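You operate a simulated robot arm through the tools that you are given. There is no shell and no other tool. Be economical: measure what you need, move in short steps, check, and stop when the job is done.

Carry out the task below with a simulated robot arm. There is one attempt and no reset: what you move stays moved.

## Task
Close the prep bench drawer. Then fetch the liners carton and set it on the top of the stir bench. Then put the grey tube holder on top of the purple box. Keep to this order. Set down upright: liners carton.

The check looks at the end state, three seconds after you hand in, the way a careful person would. Anything else that was tipped, shoved, dropped, spilled or broken makes it a failure.

## Robot
A 6-joint arm with a fingered hand on a trunk, on a base that drives. Base frame: it is fixed to the floor where the robot stands at the start and does not move with it; the origin is under the middle of the robot, x ahead of it, y to its left, z up. Readings come in mm, rad, newtons and seconds.
With the tool pointing down near the work surface it reaches from about 360 to 800 mm from the robot's upright axis, wherever it stands. Its first joint turns from -2.007 to 2.007 rad. Places, roughly: grey tube holder (8x8x4 cm) [2000, 2200, 900]; liners carton [2000, -250, 1750]; prep bench drawer [600, -100, 700]; purple box [3000, 750, 1000]; top of the stir bench [2300, 200, 900]. Payload 4 kg.
The TCP is the grasp point between the finger pads, 26 mm short of the fingertips. In the tool frame z runs along the fingers and y along their closing line. The gripper opens to 164 mm. The gripper's body begins 73 mm behind the TCP. The gripper is a hand of 5 fingers: y runs from the thumb to the fingers, the wrist lies at [0, 0, -239] in the tool frame.
Orientation is that of the tool frame in the base frame, as a unit quaternion [x, y, z, w]. With the fingers straight down and closing along the base's y, the tool's x points along the base's -x, its y along +y and its z along -z.

## Interface
- The arm moves only by the tool servo_tool. Its arguments are lists of equal length, an entry for each row: "translation": the shift along the base's x, y, z in mm, a list of three; "delta_rot": the turn, a rotation vector about the base's x, y, z in degrees, a list of three. In form: {"translation": [[tx, ty, tz], ...], "delta_rot": [[ax, ay, az], ...]}. A call has 1 to 12 rows; each row shifts and turns the commanded pose from where the row before left it. Rows are played at 5 a second. More than 50 mm and 0.15 rad between two rows, and nothing of the call is played. A pose out of reach is approached as far as the arm can. The call stops where the force on the tool passes 40 N (or 10 N more than at its start, if that is more) or the arm is blocked; 0.2 s more then pass. In this call time passes only in rows, and 0.2 s behind the last. The reply holds the time, the measured pose of the TCP, the force on the tool along the base axes, the opening and the grip force, in the units named above and with some noise, with the torque about the TCP (base axes, N m) and any sound that the robot's microphone picked up.
- Cameras (640 x 400 px; columns grow to the right, rows downward): "scene" is now at [11.4, 159.3, 1620.1]; the picture's right is [-0.33, -0.94, 0.00], its down [-0.73, 0.26, -0.63] and it looks along [0.59, -0.21, -0.78] (base axes); focal length 278 px, centre (320, 200). "wrist" rides on the gripper at [51, -70, -93] in the tool frame; the picture's right is [0.81, 0.59, 0.00], its down [-0.43, 0.60, -0.68] and it looks along [-0.40, 0.55, 0.74] (tool axes); focal length 270 px, centre (320, 200). There is no depth. A picture from a camera that has moved, and an enlarged one, comes with that camera's place and axes in the base frame and with its lens.
- grab_frame(camera): a new picture of that camera. It takes no simulated time.
- lift_body(by): slides the trunk up (or, below 0, down) by that many mm; the arm and the scene camera ride with it, the base frame stays. It gives what a move gives, with no picture.
- steer(legs): drives the robot by 1 to 6 legs, each [ahead, left, turn to the left] in mm, mm and rad, along the robot's own axes; the way and the turn of a leg run together, so that a leg with both is an arc; at most 1500 mm and 3.142 rad a leg. The arm and the cameras ride along, it lands a little off, and it stops where it bumps. It gives what a move gives.
- curl_fingers(finger1, finger2, finger3, finger4, thumb_bend): sets how far each is bent, from 0 (flat) to 100 (curled in); at 30 the hand is open as for a grip, at 70 the pads meet at the TCP. One left out holds its place. A second passes; each finger stops where it meets its share of the squeeze, and holds until it gets a number again. It is the only way to open and close the hand. It gives what a move gives, with no picture; readings hold the bend of each and the force on the fingers (four entries, about 0 where the hand has none), thumb and palm.
- pan_tilt(pan, tilt): turns the head with the scene camera to pan (to the left, within 2.705 rad either way) and tilt (down, from -0.506 to 1.204), counted from straight ahead of the robot. It gives what a move gives.
- inspect(camera, box): a new picture of the part [left, top, right, bottom] of that camera's present view, enlarged. It takes no simulated time.
- close_job(): hands the job in; it is judged then, once.

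Go step by step. Nothing tells you exact positions but the pictures and the camera data: compare them with the known pose of the tool, close in by small moves and look again before you grip or let go. The budget is 165 turns and 128 pictures, counting those below and the enlarged ones. Unless the task says otherwise, let go and move clear before handing in, and close with one line.

The tools are called after "Emit:" by a JSON object that holds its "name" and its "arguments". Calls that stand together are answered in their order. servo_tool: Moves the arm, as the interface text tells. Its arguments: {"type":"object","properties":{"translation":{"type":"array"},"delta_rot":{"type":"array"}},"required":["translation","delta_rot"]} The other tools are called the same way: lift_body (by) slides the trunk up or down; curl_fingers (finger1, finger2, finger3, finger4, thumb_bend) moves the fingers one by one; steer (legs) drives the base; pan_tilt (pan, tilt) turns the head that bears the scene camera; grab_frame (camera) takes a picture; inspect (camera, box) takes an enlarged picture of a part of a camera's view; close_job () hands the job in.

At the start:

```text
time: 0.0
tcp_pos: [591.5, -21.3, 1016.3]
tool_rot: [0.0, 1.0, 0.0, 0.0]
contact_force: [0.0, 0.5, 0.2]
torque: [0.02, -0.01, -0.02]
grip_width: 163.9
grip_force: 0.0
shape: jaw
bend: [30.0, 30.0, 30.0, 30.0, 30.0]
finger forces: [0.0, 0.0, 0.0, 0.0, 0.0, 0.0]
trunk travel left (down, up): [-675.0, 315.0]
robot x, y, heading: [1.9, -2.3, 0.003]
head pan, tilt: [-0.339, 0.89]
```

scene: 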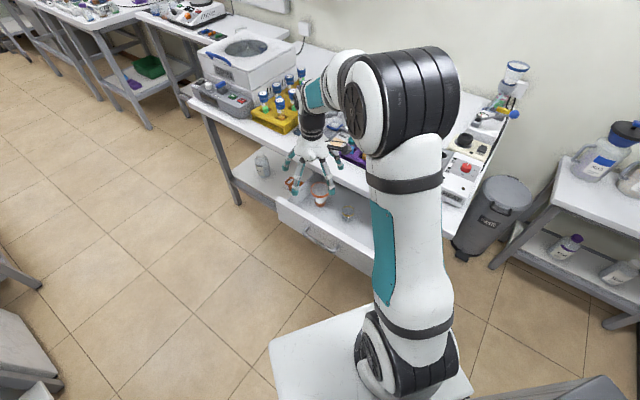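
wrist: 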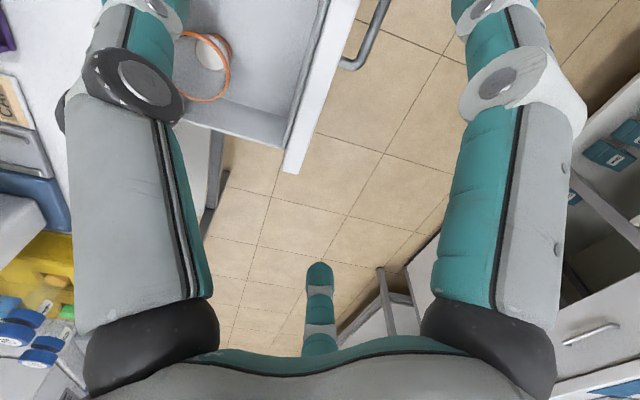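

I see the prep bench ahead with its open drawer toward the robot; I'll look closer at the drawer.

Emit:
{"name": "inspect", "arguments": {"camera": "scene", "box": [230, 140, 390, 280]}}

Emit:
{"name": "pan_tilt", "arguments": {"pan": 0.5, "tilt": 0.4}}

Emit:
{"name": "grab_frame", "arguments": {"camera": "scene"}}

```text
2.86 times, centred on (310, 210) of scene
camera zoom: at [11.4, 159.3, 1620.1], right [-0.33, -0.94, 0.0], down [-0.73, 0.26, -0.63], along [0.59, -0.21, -0.78], focal length 794 px, centre (349, 171)
```

zoom: 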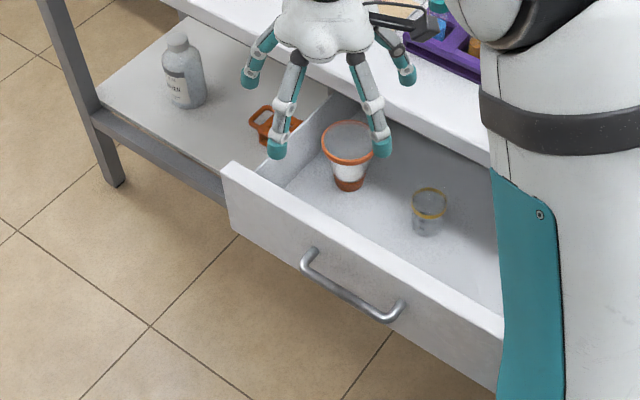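

```text
time: 1.2
tcp_pos: [590.6, -20.5, 1017.1]
tool_rot: [0.0, 1.0, 0.0, 0.0]
contact_force: [0.1, -0.3, 0.4]
torque: [0.01, 0.04, 0.02]
grip_width: 163.7
grip_force: 0.1
shape: jaw
bend: [30.0, 30.0, 30.0, 30.0, 30.0]
finger forces: [0.0, 0.1, 0.0, 0.1, 0.0, 0.0]
trunk travel left (down, up): [-675.0, 315.0]
robot x, y, heading: [-1.1, 2.3, -0.005]
head pan, tilt: [0.499, 0.4]
```

```text
124 pictures are left
camera scene: at [21.0, 228.9, 1662.2], right [0.48, -0.88, 0.0], down [-0.34, -0.19, -0.92], along [0.81, 0.44, -0.39], focal length 278 px, centre (320, 200)
```

scene: 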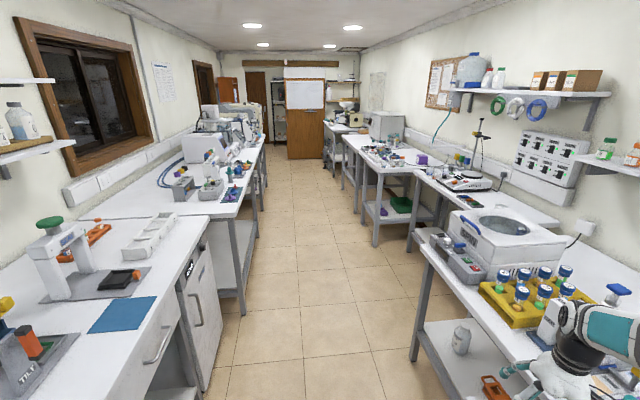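

The drawer front runs at about 35° to the base x-axis, and it closes toward roughly (0.57, -0.82). I'll close the hand, move the TCP out in front of the drawer, and tilt the tool so it points into it.

Emit:
{"name": "curl_fingers", "arguments": {"finger1": 68, "finger2": 68, "finger3": 68, "finger4": 68, "thumb_bend": 68}}

Emit:
{"name": "servo_tool", "arguments": {"translation": [[-40, 25, 0], [-40, 25, 0], [-40, 25, 0], [0, 0, 0], [0, 0, 0], [0, 0, 0], [0, 0, 0], [0, 0, 0], [0, 0, 0], [0, 0, 0], [0, 0, 0], [0, 0, 0]], "delta_rot": [[0, 0, 0], [0, 0, 0], [0, 0, 0], [-6.4, -4.4, 0], [-6.4, -4.4, 0], [-6.4, -4.4, 0], [-6.4, -4.4, 0], [-6.4, -4.4, 0], [-6.4, -4.4, 0], [-6.4, -4.4, 0], [-6.4, -4.4, 0], [-6.4, -4.4, 0]]}}

Emit:
{"name": "pan_tilt", "arguments": {"pan": -0.2, "tilt": 0.8}}

Emit:
{"name": "grab_frame", "arguments": {"camera": "scene"}}

Emit:
{"name": "grab_frame", "arguments": {"camera": "wrist"}}

```text
time: 2.2
tcp_pos: [591.9, -21.3, 1017.3]
tool_rot: [0.0, 1.0, 0.0, -0.001]
contact_force: [0.1, -0.5, 0.7]
torque: [0.04, 0.0, 0.04]
grip_width: 0.1
grip_force: 0.1
shape: fingers
bend: [67.0, 67.0, 67.0, 67.0, 68.0]
finger forces: [0.1, 0.0, 0.1, 0.0, 0.0, 0.0]
trunk travel left (down, up): [-675.0, 315.0]
robot x, y, heading: [2.8, 0.3, -0.0]
head pan, tilt: [0.499, 0.4]
```

```text
time: 4.8
tcp_pos: [473.2, 53.5, 1016.6]
tool_rot: [-0.001, 0.819, -0.473, 0.326]
contact_force: [0.1, -0.3, 0.3]
torque: [0.01, -0.01, 0.02]
grip_width: 0.0
grip_force: 0.0
shape: fingers
bend: [67.0, 68.0, 67.0, 67.0, 68.0]
finger forces: [0.0, 0.0, 0.1, 0.0, 0.0, 0.0]
trunk travel left (down, up): [-675.0, 315.0]
robot x, y, heading: [0.7, 0.4, -0.003]
head pan, tilt: [0.499, 0.4]
```

```text
time: 5.8
tcp_pos: [470.6, 53.4, 1015.5]
tool_rot: [0.0, 0.82, -0.472, 0.324]
contact_force: [-0.4, 0.0, 0.2]
torque: [-0.03, -0.01, -0.04]
grip_width: 0.2
grip_force: 0.1
shape: fingers
bend: [67.0, 68.0, 67.0, 67.0, 68.0]
finger forces: [0.0, 0.0, 0.0, 0.1, 0.1, 0.1]
trunk travel left (down, up): [-675.0, 315.0]
robot x, y, heading: [1.5, -0.1, -0.003]
head pan, tilt: [-0.201, 0.799]
```

```text
123 pictures are left
camera scene: at [18.7, 168.7, 1627.2], right [-0.2, -0.98, 0.0], down [-0.7, 0.14, -0.7], along [0.68, -0.14, -0.72], focal length 278 px, centre (320, 200)
```

scene: 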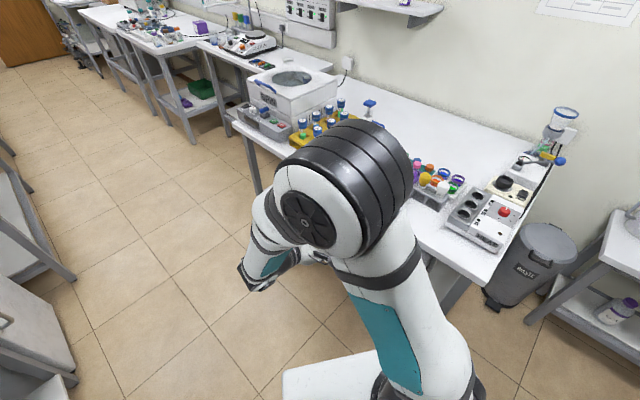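

```text
122 pictures are left
camera wrist: at [359.2, 70.7, 1075.9], right [-0.46, 0.08, -0.88], down [0.16, 0.99, 0.0], along [0.87, -0.14, -0.47], focal length 270 px, centre (320, 200)
```

wrist: 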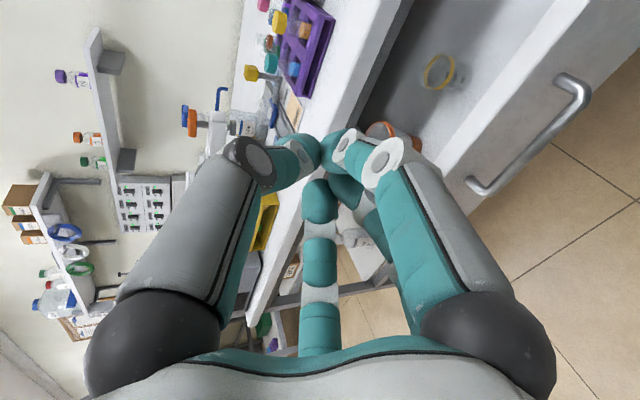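

The handle sits at about (530, -31, 700), square in front of the tool. I'll lower the trunk so the fist is level with the upper part of the drawer panel.

Emit:
{"name": "lift_body", "arguments": {"by": -265}}

Emit:
{"name": "grab_frame", "arguments": {"camera": "wrist"}}

Emit:
{"name": "grab_frame", "arguments": {"camera": "scene"}}

```text
time: 8.5
tcp_pos: [469.4, 53.9, 750.7]
tool_rot: [-0.001, 0.82, -0.472, 0.324]
contact_force: [-0.2, 0.6, 0.2]
torque: [0.02, -0.02, 0.05]
grip_width: 0.0
grip_force: 0.0
shape: fingers
bend: [67.0, 68.0, 67.0, 67.0, 68.0]
finger forces: [0.1, 0.0, 0.0, 0.1, 0.0, 0.0]
trunk travel left (down, up): [-410.0, 580.0]
robot x, y, heading: [-2.3, -0.6, 0.003]
head pan, tilt: [-0.201, 0.799]
```

```text
121 pictures are left
camera wrist: at [359.1, 70.7, 810.9], right [-0.46, 0.08, -0.89], down [0.16, 0.99, 0.0], along [0.87, -0.14, -0.47], focal length 270 px, centre (320, 200)
```

wrist: 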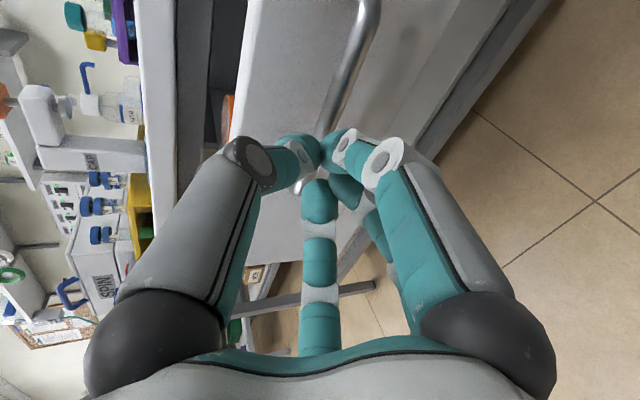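

```text
120 pictures are left
camera scene: at [18.6, 168.6, 1362.2], right [-0.2, -0.98, 0.0], down [-0.7, 0.14, -0.7], along [0.68, -0.14, -0.72], focal length 278 px, centre (320, 200)
```

scene: 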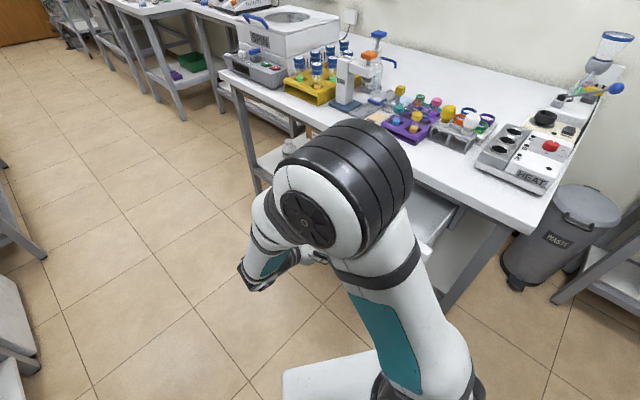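

The fist faces the panel, whose top is at z≈770 and handle at z≈696. I'll push along the closing direction.

Emit:
{"name": "servo_tool", "arguments": {"translation": [[0, 0, -12], [11.4, -16.4, 0], [11.4, -16.4, 0], [11.4, -16.4, 0], [8.5, -12.3, 0], [8.5, -12.3, 0], [8.5, -12.3, 0], [8.5, -12.3, 0], [8.5, -12.3, 0]], "delta_rot": [[0, 0, 0], [0, 0, 0], [0, 0, 0], [0, 0, 0], [0, 0, 0], [0, 0, 0], [0, 0, 0], [0, 0, 0], [0, 0, 0]]}}

Emit:
{"name": "grab_frame", "arguments": {"camera": "wrist"}}

```text
time: 10.5
tcp_pos: [548.0, -58.9, 741.1]
tool_rot: [0.0, 0.82, -0.472, 0.324]
contact_force: [0.0, -0.1, 0.7]
torque: [0.0, 0.0, 0.01]
grip_width: 0.2
grip_force: 0.0
shape: fingers
bend: [68.0, 67.0, 68.0, 67.0, 68.0]
finger forces: [0.0, 0.1, 0.0, 0.0, 0.1, 0.0]
trunk travel left (down, up): [-410.0, 580.0]
robot x, y, heading: [1.7, -3.0, 0.002]
head pan, tilt: [-0.201, 0.799]
```

```text
119 pictures are left
camera wrist: at [435.3, -40.6, 799.4], right [-0.46, 0.08, -0.89], down [0.16, 0.99, 0.0], along [0.87, -0.14, -0.47], focal length 270 px, centre (320, 200)
```

wrist: 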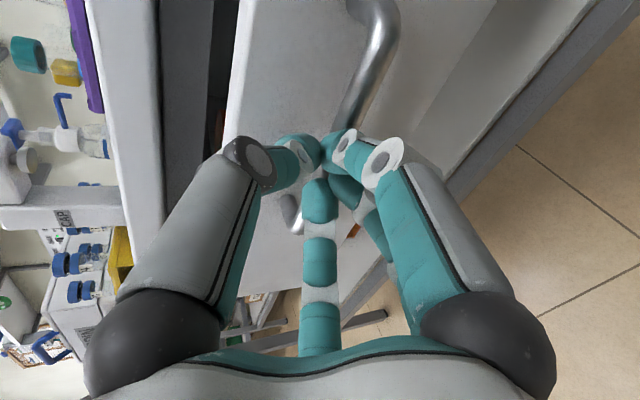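

No contact yet; I'll continue pushing in small steps.

Emit:
{"name": "servo_tool", "arguments": {"translation": [[5.7, -8.2, 0], [5.7, -8.2, 0], [5.7, -8.2, 0], [5.7, -8.2, 0], [5.7, -8.2, 0], [5.7, -8.2, 0], [5.7, -8.2, 0], [5.7, -8.2, 0], [5.7, -8.2, 0], [5.7, -8.2, 0]], "delta_rot": [[0, 0, 0], [0, 0, 0], [0, 0, 0], [0, 0, 0], [0, 0, 0], [0, 0, 0], [0, 0, 0], [0, 0, 0], [0, 0, 0], [0, 0, 0]]}}

Emit:
{"name": "grab_frame", "arguments": {"camera": "wrist"}}

```text
time: 12.7
tcp_pos: [604.6, -139.1, 739.2]
tool_rot: [0.001, 0.819, -0.473, 0.325]
contact_force: [-0.7, 0.5, 0.5]
torque: [-0.01, 0.03, -0.06]
grip_width: 0.0
grip_force: 0.1
shape: fingers
bend: [68.0, 67.0, 68.0, 67.0, 68.0]
finger forces: [0.1, 0.0, 0.0, 0.0, 0.1, 0.0]
trunk travel left (down, up): [-410.0, 580.0]
robot x, y, heading: [-2.1, 1.6, 0.004]
head pan, tilt: [-0.201, 0.799]
```

```text
118 pictures are left
camera wrist: at [493.2, -122.2, 799.3], right [-0.46, 0.08, -0.89], down [0.16, 0.99, 0.0], along [0.87, -0.14, -0.46], focal length 270 px, centre (320, 200)
```

wrist: 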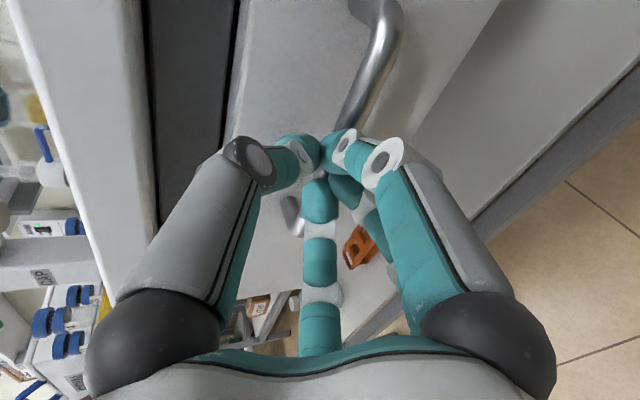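

The drawer is moving along with the fist. I'll keep pushing until the force rises.

Emit:
{"name": "servo_tool", "arguments": {"translation": [[4, -5.7, 0], [4, -5.7, 0], [4, -5.7, 0], [4, -5.7, 0], [4, -5.7, 0], [4, -5.7, 0], [4, -5.7, 0], [4, -5.7, 0], [4, -5.7, 0], [4, -5.7, 0]], "delta_rot": [[0, 0, 0], [0, 0, 0], [0, 0, 0], [0, 0, 0], [0, 0, 0], [0, 0, 0], [0, 0, 0], [0, 0, 0], [0, 0, 0], [0, 0, 0]]}}

Emit:
{"name": "grab_frame", "arguments": {"camera": "wrist"}}

```text
time: 14.1
tcp_pos: [626.5, -165.4, 739.4]
tool_rot: [-0.004, 0.82, -0.47, 0.326]
contact_force: [-12.2, 18.3, 9.0]
torque: [0.19, 0.19, -0.06]
grip_width: 0.0
grip_force: 20.3
shape: fingers
bend: [69.0, 64.0, 71.0, 67.0, 67.0]
finger forces: [11.7, 23.1, 6.4, 0.0, 0.0, 0.1]
trunk travel left (down, up): [-410.0, 580.0]
robot x, y, heading: [-1.5, -1.7, 0.004]
head pan, tilt: [-0.201, 0.799]
stopped in row 6: the force on the tool passed its limit at 50 N (the readings are from after the stop); the commanded pose is now the measured one
```

```text
117 pictures are left
camera wrist: at [514.6, -148.4, 798.4], right [-0.46, 0.07, -0.88], down [0.15, 0.99, 0.0], along [0.87, -0.14, -0.47], focal length 270 px, centre (320, 200)
```

wrist: 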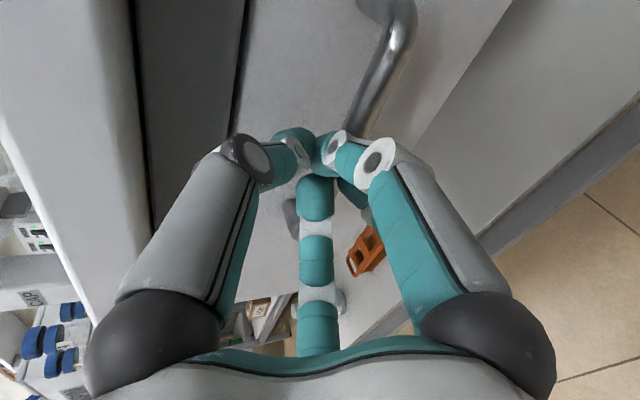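

Force rose to 50 N, so the drawer should be shut. I'll back off and check.

Emit:
{"name": "servo_tool", "arguments": {"translation": [[-11.4, 16.4, 0], [-17, 24.6, 0], [-17, 24.6, 0], [-17, 24.6, 0], [-17, 24.6, 0], [-17, 24.6, 0], [-17, 24.6, 0]], "delta_rot": [[0, 0, 0], [0, 0, 0], [0, 0, 0], [0, 0, 0], [0, 0, 0], [0, 0, 0], [0, 0, 0]]}}

Emit:
{"name": "grab_frame", "arguments": {"camera": "wrist"}}

Emit:
{"name": "grab_frame", "arguments": {"camera": "scene"}}

```text
time: 15.7
tcp_pos: [514.0, -4.2, 737.4]
tool_rot: [-0.002, 0.821, -0.47, 0.324]
contact_force: [-0.2, 0.1, -0.8]
torque: [-0.02, -0.03, 0.01]
grip_width: 0.3
grip_force: 0.1
shape: fingers
bend: [68.0, 67.0, 68.0, 67.0, 67.0]
finger forces: [0.1, 0.0, 0.1, 0.0, 0.0, 0.0]
trunk travel left (down, up): [-410.0, 580.0]
robot x, y, heading: [-2.4, 2.6, 0.001]
head pan, tilt: [-0.201, 0.799]
```

```text
116 pictures are left
camera wrist: at [402.1, 12.5, 798.1], right [-0.46, 0.08, -0.88], down [0.16, 0.99, 0.0], along [0.87, -0.14, -0.47], focal length 270 px, centre (320, 200)
```

wrist: 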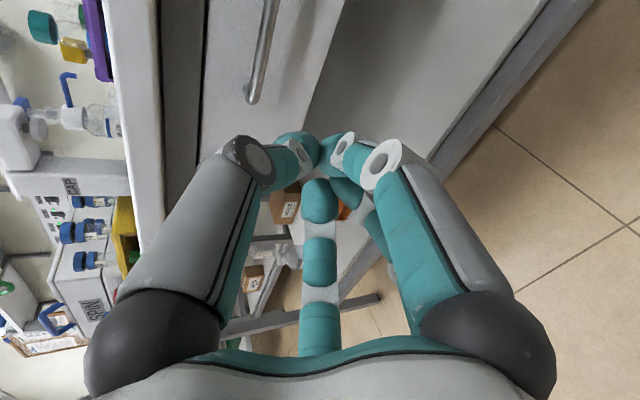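

```text
115 pictures are left
camera scene: at [17.7, 169.4, 1362.2], right [-0.2, -0.98, 0.0], down [-0.7, 0.14, -0.7], along [0.68, -0.14, -0.72], focal length 278 px, centre (320, 200)
```

scene: 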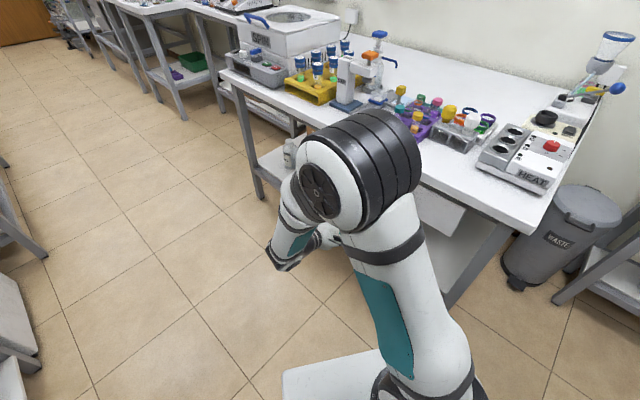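

The drawer front looks flush. I'll raise the trunk, back off from the bench while turning along the aisle, and check the drawer from further away.

Emit:
{"name": "lift_body", "arguments": {"by": 500}}

Emit:
{"name": "steer", "arguments": {"legs": [[-150, 200, 0], [0, 0, 0.61]]}}

Emit:
{"name": "pan_tilt", "arguments": {"pan": -0.9, "tilt": 0.75}}

Emit:
{"name": "grab_frame", "arguments": {"camera": "scene"}}

Emit:
{"name": "pan_tilt", "arguments": {"pan": -0.1, "tilt": 0.3}}

Emit:
{"name": "grab_frame", "arguments": {"camera": "scene"}}

```text
refused: 500 is not a number from -400 to 400
```

```text
time: 19.2
tcp_pos: [271.7, 494.3, 738.3]
tool_rot: [-0.254, 0.78, -0.349, 0.454]
contact_force: [0.3, 1.7, -0.3]
torque: [-0.04, 0.0, 0.0]
grip_width: 0.1
grip_force: 0.1
shape: fingers
bend: [68.0, 67.0, 68.0, 67.0, 67.0]
finger forces: [0.1, 0.1, 0.1, 0.0, 0.0, 0.1]
trunk travel left (down, up): [-410.0, 580.0]
robot x, y, heading: [-148.8, 198.8, 0.627]
head pan, tilt: [-0.201, 0.799]
```

```text
time: 20.3
tcp_pos: [273.5, 494.8, 738.7]
tool_rot: [-0.254, 0.78, -0.349, 0.453]
contact_force: [0.6, 0.6, 0.2]
torque: [-0.02, 0.01, 0.03]
grip_width: 0.0
grip_force: 0.0
shape: fingers
bend: [68.0, 67.0, 68.0, 67.0, 67.0]
finger forces: [0.0, 0.1, 0.1, 0.0, 0.0, 0.1]
trunk travel left (down, up): [-410.0, 580.0]
robot x, y, heading: [-149.6, 198.9, 0.626]
head pan, tilt: [-0.901, 0.75]
```

```text
114 pictures are left
camera scene: at [-226.4, 290.7, 1366.2], right [-0.27, -0.96, 0.0], down [-0.66, 0.18, -0.73], along [0.7, -0.2, -0.68], focal length 278 px, centre (320, 200)
```

scene: 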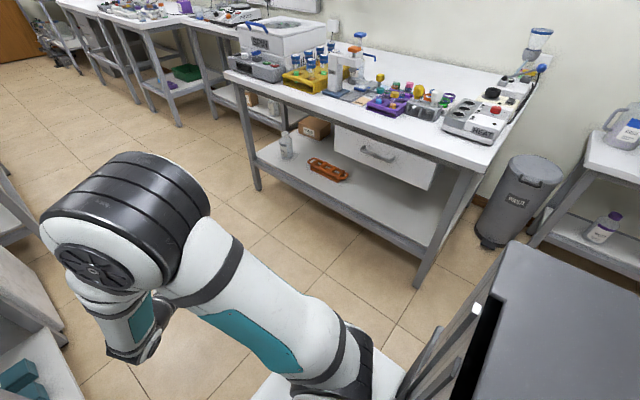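

```text
time: 21.4
tcp_pos: [273.3, 494.4, 738.4]
tool_rot: [-0.253, 0.78, -0.349, 0.453]
contact_force: [-0.3, 0.2, 1.1]
torque: [-0.01, -0.04, 0.01]
grip_width: 0.0
grip_force: 0.1
shape: fingers
bend: [68.0, 67.0, 68.0, 67.0, 67.0]
finger forces: [0.0, 0.0, 0.0, 0.1, 0.0, 0.0]
trunk travel left (down, up): [-410.0, 580.0]
robot x, y, heading: [-149.9, 200.3, 0.624]
head pan, tilt: [-0.099, 0.3]
```

```text
113 pictures are left
camera scene: at [-225.4, 360.0, 1406.5], right [0.5, -0.87, 0.0], down [-0.26, -0.15, -0.96], along [0.83, 0.48, -0.3], focal length 278 px, centre (320, 200)
```

scene: 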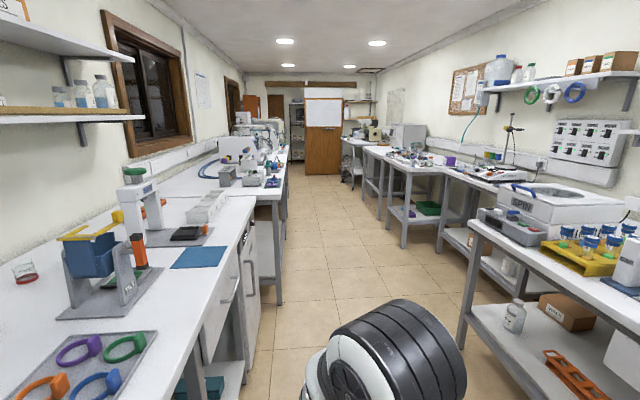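

I'll verify the drawer with an enlarged view, and look at the shelf with the cartons.

Emit:
{"name": "pan_tilt", "arguments": {"pan": -0.9, "tilt": 0.6}}

Emit:
{"name": "inspect", "arguments": {"camera": "scene", "box": [290, 120, 480, 250]}}

Emit:
{"name": "pan_tilt", "arguments": {"pan": -0.6, "tilt": 0.0}}

Emit:
{"name": "grab_frame", "arguments": {"camera": "scene"}}

```text
time: 22.6
tcp_pos: [272.7, 494.6, 738.2]
tool_rot: [-0.254, 0.78, -0.349, 0.452]
contact_force: [0.3, 0.1, 0.3]
torque: [0.02, -0.03, 0.04]
grip_width: 0.2
grip_force: 0.0
shape: fingers
bend: [68.0, 67.0, 68.0, 67.0, 67.0]
finger forces: [0.0, 0.1, 0.0, 0.1, 0.1, 0.1]
trunk travel left (down, up): [-410.0, 580.0]
robot x, y, heading: [-148.0, 198.5, 0.621]
head pan, tilt: [-0.901, 0.6]
```

```text
3.08 times, centred on (385, 185) of scene
camera zoom: at [-221.1, 289.2, 1379.1], right [-0.27, -0.96, 0.0], down [-0.54, 0.15, -0.83], along [0.79, -0.22, -0.56], focal length 855 px, centre (120, 246)
```

zoom: 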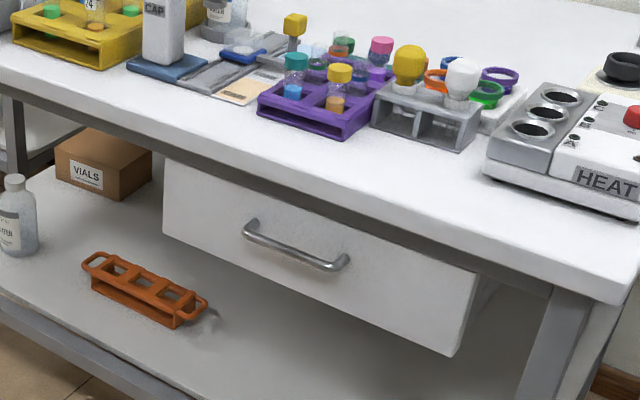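

```text
time: 23.6
tcp_pos: [272.9, 495.5, 738.2]
tool_rot: [-0.253, 0.78, -0.349, 0.453]
contact_force: [-0.1, -0.7, 0.2]
torque: [0.01, -0.02, 0.0]
grip_width: 0.0
grip_force: 0.0
shape: fingers
bend: [68.0, 67.0, 68.0, 67.0, 67.0]
finger forces: [0.0, 0.0, 0.0, 0.1, 0.0, 0.0]
trunk travel left (down, up): [-410.0, 580.0]
robot x, y, heading: [-148.1, 200.2, 0.62]
head pan, tilt: [-0.6, 0.0]
```

```text
111 pictures are left
camera scene: at [-216.2, 315.4, 1434.2], right [0.02, -1.0, 0.0], down [0.0, 0.0, -1.0], along [1.0, 0.02, 0.0], focal length 278 px, centre (320, 200)
```

scene: 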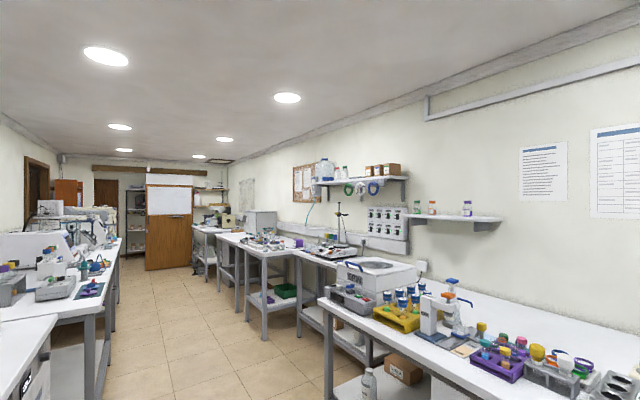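

The drawer is pushed in flush under the bench. Next I'll look at the cartons on the shelf.

Emit:
{"name": "inspect", "arguments": {"camera": "scene", "box": [300, 140, 440, 270]}}

Emit:
{"name": "lift_body", "arguments": {"by": 400}}

```text
3.08 times, centred on (370, 205) of scene
camera zoom: at [-216.2, 315.4, 1434.2], right [0.02, -1.0, 0.0], down [0.0, 0.0, -1.0], along [1.0, 0.02, 0.0], focal length 855 px, centre (166, 185)
```

zoom: 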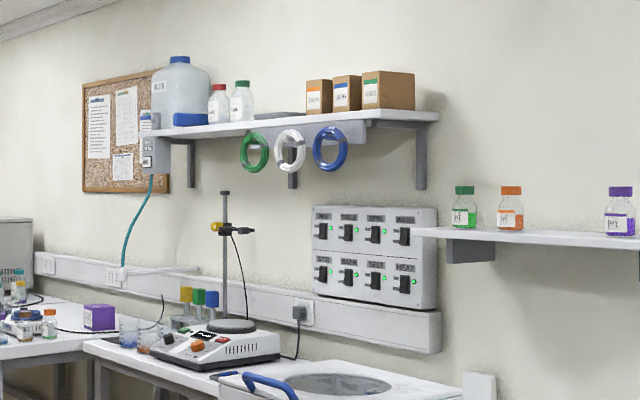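

```text
time: 27.4
tcp_pos: [271.7, 495.8, 1137.2]
tool_rot: [-0.254, 0.78, -0.348, 0.453]
contact_force: [0.7, 0.3, 0.4]
torque: [0.04, 0.01, -0.01]
grip_width: 0.0
grip_force: 0.0
shape: fingers
bend: [68.0, 67.0, 68.0, 67.0, 67.0]
finger forces: [0.0, 0.1, 0.1, 0.0, 0.0, 0.1]
trunk travel left (down, up): [-810.0, 180.0]
robot x, y, heading: [-145.8, 197.6, 0.623]
head pan, tilt: [-0.6, 0.0]
```

Three cartons sit on the right-hand shelf with orange, blue and green labels. I'll drive ahead along the aisle to read them.

Emit:
{"name": "steer", "arguments": {"legs": [[1000, 0, 0]]}}

Emit:
{"name": "pan_tilt", "arguments": {"pan": -1.1, "tilt": 0.1}}

Emit:
{"name": "grab_frame", "arguments": {"camera": "scene"}}

Emit:
{"name": "pan_tilt", "arguments": {"pan": -1.0, "tilt": 0.9}}

Emit:
{"name": "grab_frame", "arguments": {"camera": "scene"}}

```text
time: 32.6
tcp_pos: [1085.9, 1075.8, 1138.0]
tool_rot: [-0.253, 0.781, -0.35, 0.452]
contact_force: [0.1, -1.1, 0.7]
torque: [-0.03, 0.01, -0.06]
grip_width: 0.0
grip_force: 0.1
shape: fingers
bend: [68.0, 67.0, 68.0, 67.0, 67.0]
finger forces: [0.0, 0.0, 0.0, 0.0, 0.0, 0.0]
trunk travel left (down, up): [-810.0, 180.0]
robot x, y, heading: [662.4, 784.7, 0.623]
head pan, tilt: [-0.6, 0.0]
```

```text
time: 33.5
tcp_pos: [1085.4, 1075.7, 1138.6]
tool_rot: [-0.252, 0.781, -0.349, 0.453]
contact_force: [-0.1, 0.1, -0.7]
torque: [0.02, -0.02, -0.01]
grip_width: 0.0
grip_force: 0.0
shape: fingers
bend: [68.0, 67.0, 68.0, 67.0, 67.0]
finger forces: [0.1, 0.1, 0.1, 0.1, 0.0, 0.0]
trunk travel left (down, up): [-810.0, 180.0]
robot x, y, heading: [662.8, 780.1, 0.622]
head pan, tilt: [-1.1, 0.099]
```

```text
109 pictures are left
camera scene: at [587.0, 854.0, 1825.2], right [-0.46, -0.89, 0.0], down [-0.09, 0.05, -1.0], along [0.88, -0.46, -0.1], focal length 278 px, centre (320, 200)
```

scene: 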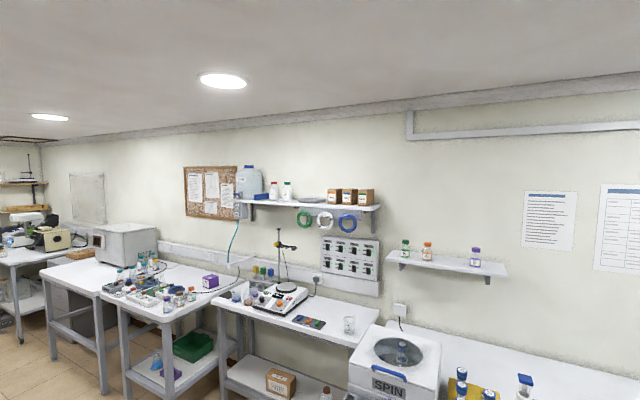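

```text
time: 34.6
tcp_pos: [1086.0, 1075.8, 1138.8]
tool_rot: [-0.253, 0.781, -0.349, 0.452]
contact_force: [-0.1, 0.8, 0.5]
torque: [0.01, -0.02, 0.01]
grip_width: 0.0
grip_force: 0.1
shape: fingers
bend: [68.0, 67.0, 68.0, 67.0, 67.0]
finger forces: [0.0, 0.0, 0.1, 0.0, 0.0, 0.0]
trunk travel left (down, up): [-810.0, 180.0]
robot x, y, heading: [664.7, 780.4, 0.619]
head pan, tilt: [-1.0, 0.901]
```

```text
108 pictures are left
camera scene: at [575.5, 868.4, 1754.3], right [-0.37, -0.93, 0.0], down [-0.73, 0.29, -0.62], along [0.58, -0.23, -0.78], focal length 278 px, centre (320, 200)
```

scene: 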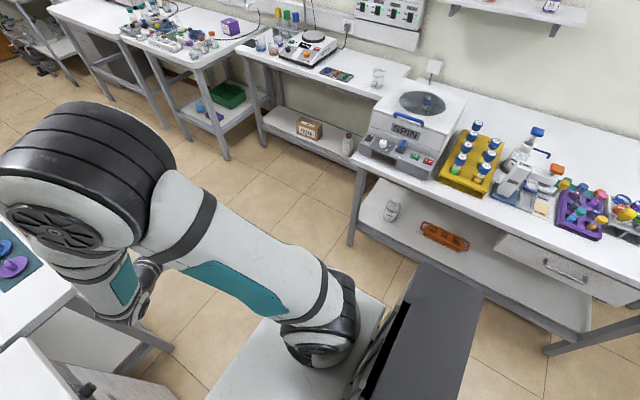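

The stir bench front lies well behind the prep bench line, with its shelf above. I'll drive to in front of it and turn to face the wall.

Emit:
{"name": "steer", "arguments": {"legs": [[750, 0, 0], [0, 0, -1.57], [350, 0, 0]]}}

Emit:
{"name": "pan_tilt", "arguments": {"pan": 0.1, "tilt": 0.0}}

Emit:
{"name": "grab_frame", "arguments": {"camera": "scene"}}

Emit:
{"name": "pan_tilt", "arguments": {"pan": 0.1, "tilt": 0.8}}

Emit:
{"name": "grab_frame", "arguments": {"camera": "scene"}}

```text
time: 44.3
tcp_pos: [1759.1, 502.4, 1137.8]
tool_rot: [0.373, 0.731, -0.567, 0.073]
contact_force: [0.6, -0.1, 0.5]
torque: [-0.02, -0.02, -0.02]
grip_width: 0.0
grip_force: 0.1
shape: fingers
bend: [68.0, 67.0, 68.0, 67.0, 67.0]
finger forces: [0.0, 0.0, 0.0, 0.0, 0.1, 0.1]
trunk travel left (down, up): [-810.0, 180.0]
robot x, y, heading: [1464.0, 925.5, -0.944]
head pan, tilt: [-1.0, 0.901]
```

```text
time: 45.6
tcp_pos: [1760.1, 503.0, 1137.8]
tool_rot: [0.373, 0.73, -0.567, 0.073]
contact_force: [0.8, -0.3, -1.0]
torque: [-0.02, 0.03, 0.0]
grip_width: 0.0
grip_force: 0.1
shape: fingers
bend: [68.0, 67.0, 68.0, 67.0, 67.0]
finger forces: [0.1, 0.0, 0.0, 0.0, 0.1, 0.1]
trunk travel left (down, up): [-810.0, 180.0]
robot x, y, heading: [1463.0, 928.8, -0.949]
head pan, tilt: [0.099, 0.0]
```

```text
107 pictures are left
camera scene: at [1639.1, 1013.7, 1834.2], right [-0.75, -0.66, 0.0], down [0.0, 0.0, -1.0], along [0.66, -0.75, 0.0], focal length 278 px, centre (320, 200)
```

scene: 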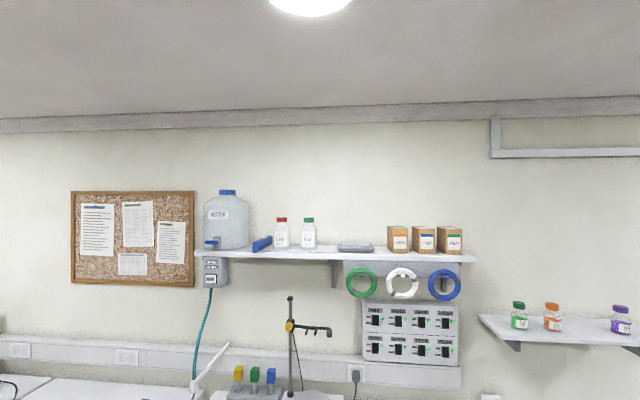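

```text
time: 46.8
tcp_pos: [1759.6, 503.0, 1138.8]
tool_rot: [0.373, 0.731, -0.567, 0.073]
contact_force: [-0.3, -0.8, 0.4]
torque: [-0.01, 0.01, 0.04]
grip_width: 0.0
grip_force: 0.1
shape: fingers
bend: [68.0, 67.0, 68.0, 67.0, 67.0]
finger forces: [0.0, 0.0, 0.1, 0.0, 0.0, 0.0]
trunk travel left (down, up): [-810.0, 180.0]
robot x, y, heading: [1464.1, 929.3, -0.947]
head pan, tilt: [0.099, 0.799]
```

```text
106 pictures are left
camera scene: at [1633.0, 1020.8, 1762.2], right [-0.75, -0.66, 0.0], down [-0.47, 0.54, -0.7], along [0.46, -0.52, -0.72], focal length 278 px, centre (320, 200)
```

scene: 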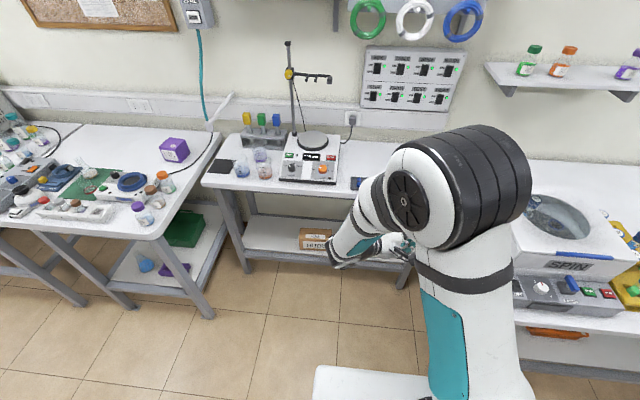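

I'm facing the shelf; I'll zoom in on the carton labels.

Emit:
{"name": "pan_tilt", "arguments": {"pan": -0.2, "tilt": 0.05}}

Emit:
{"name": "inspect", "arguments": {"camera": "scene", "box": [250, 190, 410, 290]}}

```text
time: 47.9
tcp_pos: [1759.3, 504.4, 1136.9]
tool_rot: [0.373, 0.731, -0.567, 0.074]
contact_force: [-0.6, -0.1, -0.6]
torque: [-0.01, 0.0, 0.03]
grip_width: 0.0
grip_force: 0.0
shape: fingers
bend: [68.0, 67.0, 68.0, 67.0, 67.0]
finger forces: [0.1, 0.1, 0.1, 0.0, 0.0, 0.0]
trunk travel left (down, up): [-810.0, 180.0]
robot x, y, heading: [1464.8, 923.7, -0.945]
head pan, tilt: [-0.201, 0.051]
```

```text
4.00 times, centred on (330, 240) of scene
camera zoom: at [1617.0, 998.2, 1829.6], right [-0.91, -0.41, 0.0], down [-0.02, 0.05, -1.0], along [0.41, -0.91, -0.05], focal length 1111 px, centre (280, 40)
```

zoom: 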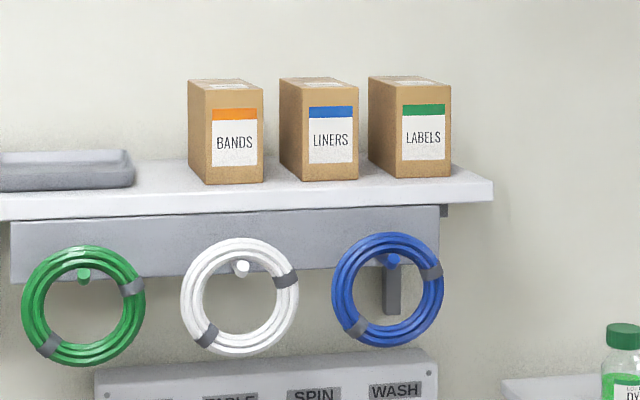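

LINERS is the middle carton, at roughly e≈1635 (along the wall) and 1320 toward it, z 1605–1710. I'll turn the tool horizontal so it points at the wall and closes sideways, and raise the trunk.

Emit:
{"name": "servo_tool", "arguments": {"translation": [[0, 0, 10], [0, 0, 10], [0, 0, 10], [0, 0, 10], [0, 0, 10], [0, 0, 10], [0, 0, 10], [0, 0, 10], [0, 0, 10], [0, 0, 10], [0, 0, 10], [0, 0, 10]], "delta_rot": [[0, 0, 7.9], [0, 0, 7.9], [0, 0, 7.9], [0, 0, 7.9], [0, 0, 7.9], [0, 0, 7.9], [0, 0, 7.9], [-5.5, -3.95, 0], [-5.5, -3.95, 0], [-5.5, -3.95, 0], [4.64, -6.45, 0], [4.64, -6.45, 0]]}}

Emit:
{"name": "servo_tool", "arguments": {"translation": [[0, 0, 10], [0, 0, 10], [0, 0, 10], [0, 0, 10], [0, 0, 10]], "delta_rot": [[4.64, -6.45, 0], [4.64, -6.45, 0], [4.64, -6.45, 0], [4.64, -6.45, 0], [4.64, -6.45, 0]]}}

Emit:
{"name": "lift_body", "arguments": {"by": 170}}

Emit:
{"name": "grab_frame", "arguments": {"camera": "scene"}}

Emit:
{"name": "grab_frame", "arguments": {"camera": "wrist"}}

```text
time: 50.5
tcp_pos: [1866.4, 493.3, 1263.7]
tool_rot: [0.091, 0.701, -0.517, 0.483]
contact_force: [-0.3, -0.3, -0.2]
torque: [0.02, -0.01, -0.01]
grip_width: 0.3
grip_force: 0.0
shape: fingers
bend: [68.0, 67.0, 68.0, 67.0, 68.0]
finger forces: [0.0, 0.0, 0.0, 0.1, 0.0, 0.0]
out of reach, approached as far as the arm can: row 3, 4, 5, 6, 7, 8, 9, 10
trunk travel left (down, up): [-810.0, 180.0]
robot x, y, heading: [1464.5, 925.9, -0.945]
head pan, tilt: [-0.201, 0.051]
```

```text
time: 51.7
tcp_pos: [1864.8, 495.6, 1315.9]
tool_rot: [0.324, 0.629, -0.321, 0.63]
contact_force: [-0.9, 0.7, -0.4]
torque: [-0.03, 0.0, 0.02]
grip_width: 0.0
grip_force: 0.0
shape: fingers
bend: [68.0, 67.0, 68.0, 67.0, 68.0]
finger forces: [0.0, 0.1, 0.0, 0.1, 0.0, 0.0]
trunk travel left (down, up): [-810.0, 180.0]
robot x, y, heading: [1463.5, 925.2, -0.948]
head pan, tilt: [-0.201, 0.051]
```

```text
time: 53.6
tcp_pos: [1864.1, 494.9, 1487.1]
tool_rot: [0.324, 0.629, -0.323, 0.629]
contact_force: [0.2, 1.1, 1.6]
torque: [-0.01, -0.03, -0.01]
grip_width: 0.0
grip_force: 0.1
shape: fingers
bend: [68.0, 67.0, 68.0, 67.0, 68.0]
finger forces: [0.0, 0.0, 0.1, 0.1, 0.0, 0.1]
trunk travel left (down, up): [-980.0, 10.0]
robot x, y, heading: [1460.0, 926.8, -0.95]
head pan, tilt: [-0.201, 0.051]
```

```text
104 pictures are left
camera scene: at [1617.0, 998.2, 1999.6], right [-0.91, -0.41, 0.0], down [-0.02, 0.05, -1.0], along [0.41, -0.91, -0.05], focal length 278 px, centre (320, 200)
```

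scene: 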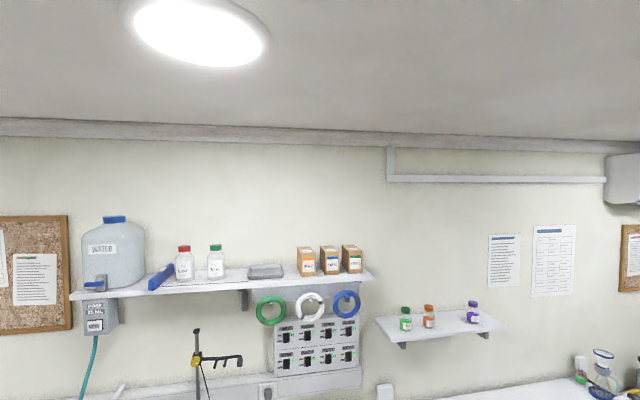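

```text
103 pictures are left
camera wrist: at [1752.5, 529.7, 1436.7], right [0.48, 0.34, -0.81], down [0.09, 0.9, 0.43], along [0.87, -0.28, 0.4], focal length 270 px, centre (320, 200)
```

wrist: 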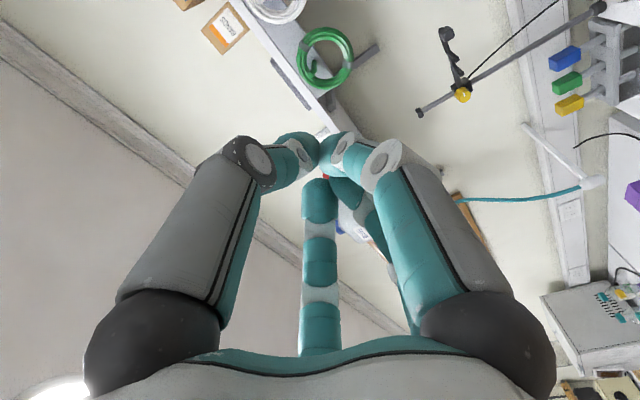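

The shelf bottom is at about z≈1600 and the tool is now horizontal. I'll drive ahead toward the stir bench.

Emit:
{"name": "steer", "arguments": {"legs": [[380, 0, 0]]}}

Emit:
{"name": "pan_tilt", "arguments": {"pan": -0.2, "tilt": 1.0}}

Emit:
{"name": "grab_frame", "arguments": {"camera": "scene"}}

Emit:
{"name": "pan_tilt", "arguments": {"pan": -0.2, "tilt": 0.3}}

Emit:
{"name": "grab_frame", "arguments": {"camera": "scene"}}

Emit:
{"name": "grab_frame", "arguments": {"camera": "wrist"}}

```text
time: 56.0
tcp_pos: [2094.1, 179.4, 1487.1]
tool_rot: [0.323, 0.629, -0.322, 0.629]
contact_force: [0.4, 0.4, 0.7]
torque: [-0.01, -0.01, 0.02]
grip_width: 0.2
grip_force: 0.1
shape: fingers
bend: [68.0, 67.0, 68.0, 67.0, 68.0]
finger forces: [0.1, 0.1, 0.1, 0.0, 0.0, 0.0]
trunk travel left (down, up): [-980.0, 10.0]
robot x, y, heading: [1691.8, 608.2, -0.946]
head pan, tilt: [-0.201, 0.051]
```

```text
time: 57.3
tcp_pos: [2093.8, 180.7, 1487.2]
tool_rot: [0.323, 0.63, -0.321, 0.629]
contact_force: [0.2, 0.2, 0.6]
torque: [0.01, -0.02, 0.0]
grip_width: 0.3
grip_force: 0.0
shape: fingers
bend: [68.0, 67.0, 68.0, 67.0, 68.0]
finger forces: [0.0, 0.0, 0.1, 0.0, 0.0, 0.0]
trunk travel left (down, up): [-980.0, 10.0]
robot x, y, heading: [1690.6, 609.4, -0.949]
head pan, tilt: [-0.201, 1.0]
```

```text
102 pictures are left
camera scene: at [1835.5, 701.9, 1917.1], right [-0.91, -0.41, 0.0], down [-0.35, 0.77, -0.54], along [0.22, -0.49, -0.84], focal length 278 px, centre (320, 200)
```

scene: 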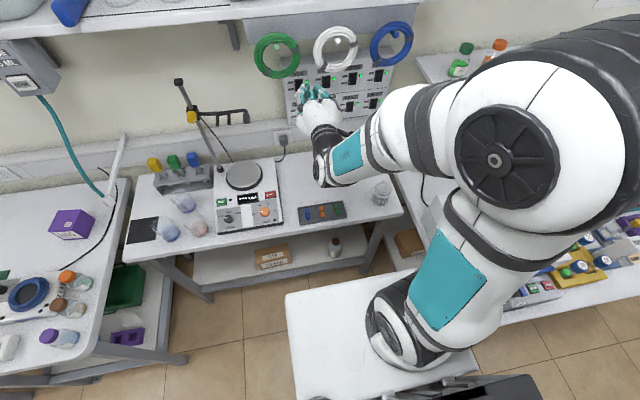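

```text
time: 58.4
tcp_pos: [2094.8, 179.5, 1487.0]
tool_rot: [0.323, 0.63, -0.321, 0.629]
contact_force: [-0.1, -0.2, -0.4]
torque: [0.04, -0.01, -0.03]
grip_width: 0.0
grip_force: 0.2
shape: fingers
bend: [68.0, 67.0, 68.0, 67.0, 68.0]
finger forces: [0.0, 0.0, 0.0, 0.0, 0.0, 0.0]
trunk travel left (down, up): [-980.0, 10.0]
robot x, y, heading: [1688.8, 608.9, -0.942]
head pan, tilt: [-0.201, 0.3]
```

```text
101 pictures are left
camera scene: at [1845.4, 680.2, 1976.4], right [-0.91, -0.41, 0.0], down [-0.12, 0.27, -0.95], along [0.39, -0.87, -0.3], focal length 278 px, centre (320, 200)
```

scene: 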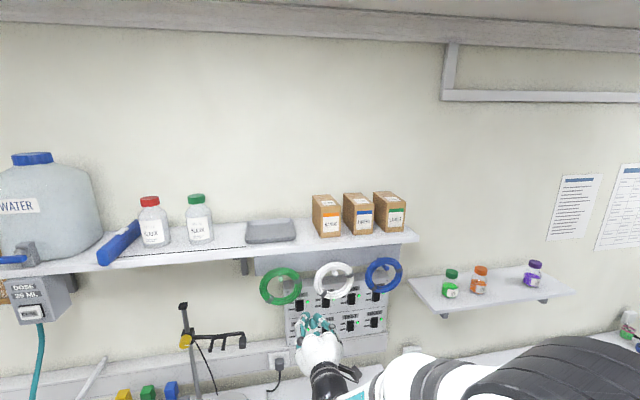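

```text
100 pictures are left
camera wrist: at [1981.2, 214.1, 1436.8], right [0.48, 0.34, -0.81], down [0.09, 0.9, 0.43], along [0.87, -0.28, 0.4], focal length 270 px, centre (320, 200)
```

wrist: 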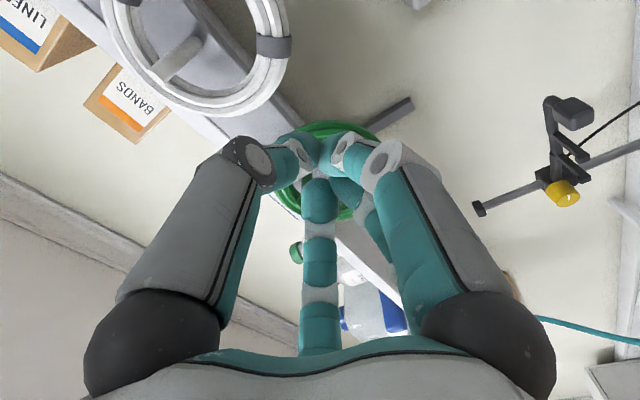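

I'll zoom in on the cartons from this position to pin down their location.

Emit:
{"name": "inspect", "arguments": {"camera": "scene", "box": [290, 170, 430, 258]}}

Emit:
{"name": "curl_fingers", "arguments": {"finger1": 42, "finger2": 42, "finger3": 42, "finger4": 42, "thumb_bend": 42}}

Emit:
{"name": "inspect", "arguments": {"camera": "scene", "box": [250, 270, 410, 370]}}

Emit:
{"name": "grab_frame", "arguments": {"camera": "wrist"}}

```text
4.55 times, centred on (360, 214) of scene
camera zoom: at [1845.4, 680.2, 1976.4], right [-0.91, -0.41, 0.0], down [-0.12, 0.27, -0.95], along [0.39, -0.87, -0.3], focal length 1263 px, centre (138, 136)
```

zoom: 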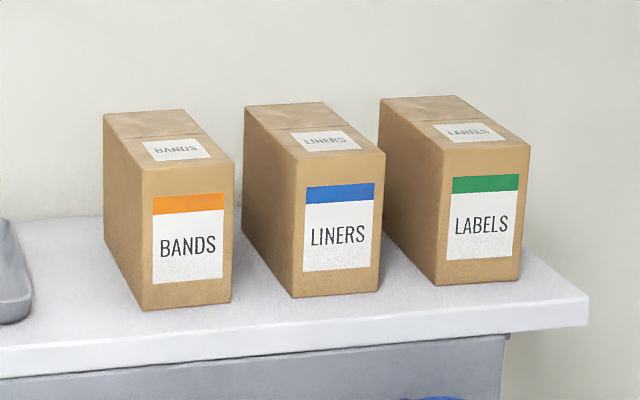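

```text
time: 59.4
tcp_pos: [2093.9, 180.1, 1486.6]
tool_rot: [0.323, 0.63, -0.321, 0.629]
contact_force: [0.4, 0.0, -0.3]
torque: [0.01, 0.01, 0.02]
grip_width: 61.8
grip_force: 0.1
shape: fingers
bend: [42.0, 42.0, 42.0, 42.0, 42.0]
finger forces: [0.0, 0.0, 0.1, 0.0, 0.1, 0.1]
trunk travel left (down, up): [-980.0, 10.0]
robot x, y, heading: [1691.7, 607.3, -0.942]
head pan, tilt: [-0.201, 0.3]
```

```text
4.00 times, centred on (330, 320) of scene
camera zoom: at [1845.4, 680.2, 1976.5], right [-0.91, -0.41, 0.0], down [-0.12, 0.27, -0.96], along [0.39, -0.87, -0.3], focal length 1111 px, centre (280, -280)
```

zoom: 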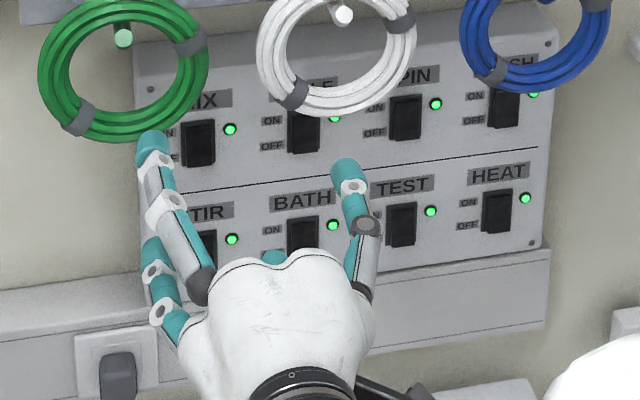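

```text
97 pictures are left
camera wrist: at [1981.2, 214.1, 1436.8], right [0.48, 0.34, -0.81], down [0.09, 0.9, 0.43], along [0.87, -0.28, 0.4], focal length 270 px, centre (320, 200)
```

wrist: 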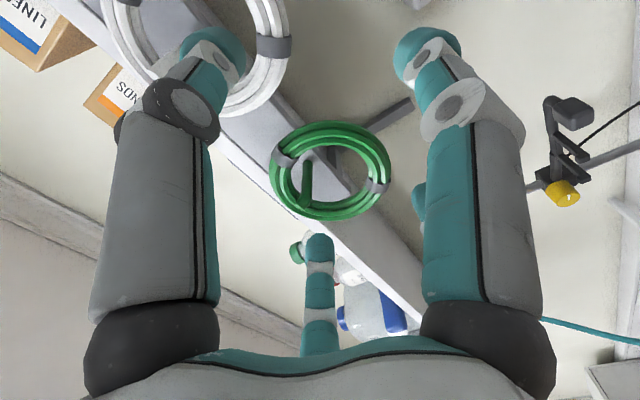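

The hand's digits are spaced radially, so the two beside the thumb would hit the carton or the shelf. I'll curl fingers 1 and 4 away and see what a three-digit grip looks like.

Emit:
{"name": "curl_fingers", "arguments": {"finger1": 100, "finger2": 40, "finger3": 40, "finger4": 100, "thumb_bend": 40}}

Emit:
{"name": "inspect", "arguments": {"camera": "scene", "box": [250, 270, 410, 370]}}

Emit:
{"name": "grab_frame", "arguments": {"camera": "wrist"}}

```text
time: 60.4
tcp_pos: [2092.9, 180.3, 1486.5]
tool_rot: [0.323, 0.63, -0.321, 0.629]
contact_force: [0.6, -0.4, 0.5]
torque: [-0.02, 0.0, 0.0]
grip_width: 58.7
grip_force: 0.2
shape: fingers
bend: [77.0, 40.0, 40.0, 77.0, 40.0]
finger forces: [0.0, 0.1, 0.1, 0.0, 0.0, 0.0]
trunk travel left (down, up): [-980.0, 10.0]
robot x, y, heading: [1693.0, 613.8, -0.945]
head pan, tilt: [-0.201, 0.3]
```

```text
4.00 times, centred on (330, 320) of scene
camera zoom: at [1845.4, 680.2, 1976.5], right [-0.91, -0.41, 0.0], down [-0.12, 0.27, -0.96], along [0.39, -0.87, -0.3], focal length 1111 px, centre (280, -280)
```

zoom: 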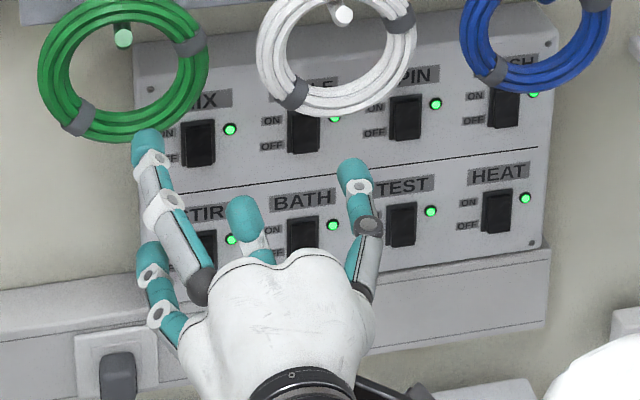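

```text
95 pictures are left
camera wrist: at [1981.2, 214.1, 1436.8], right [0.48, 0.34, -0.81], down [0.09, 0.9, 0.43], along [0.87, -0.28, 0.4], focal length 270 px, centre (320, 200)
```

wrist: 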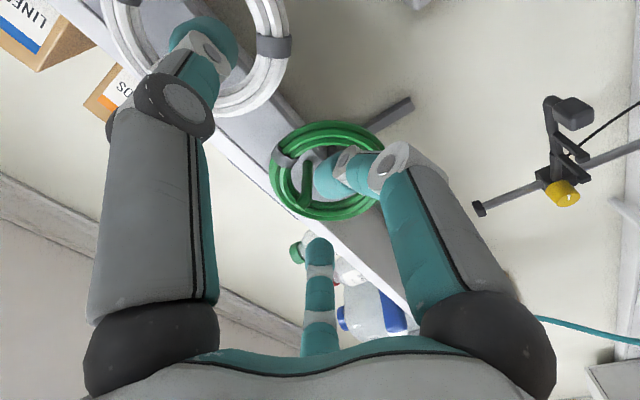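

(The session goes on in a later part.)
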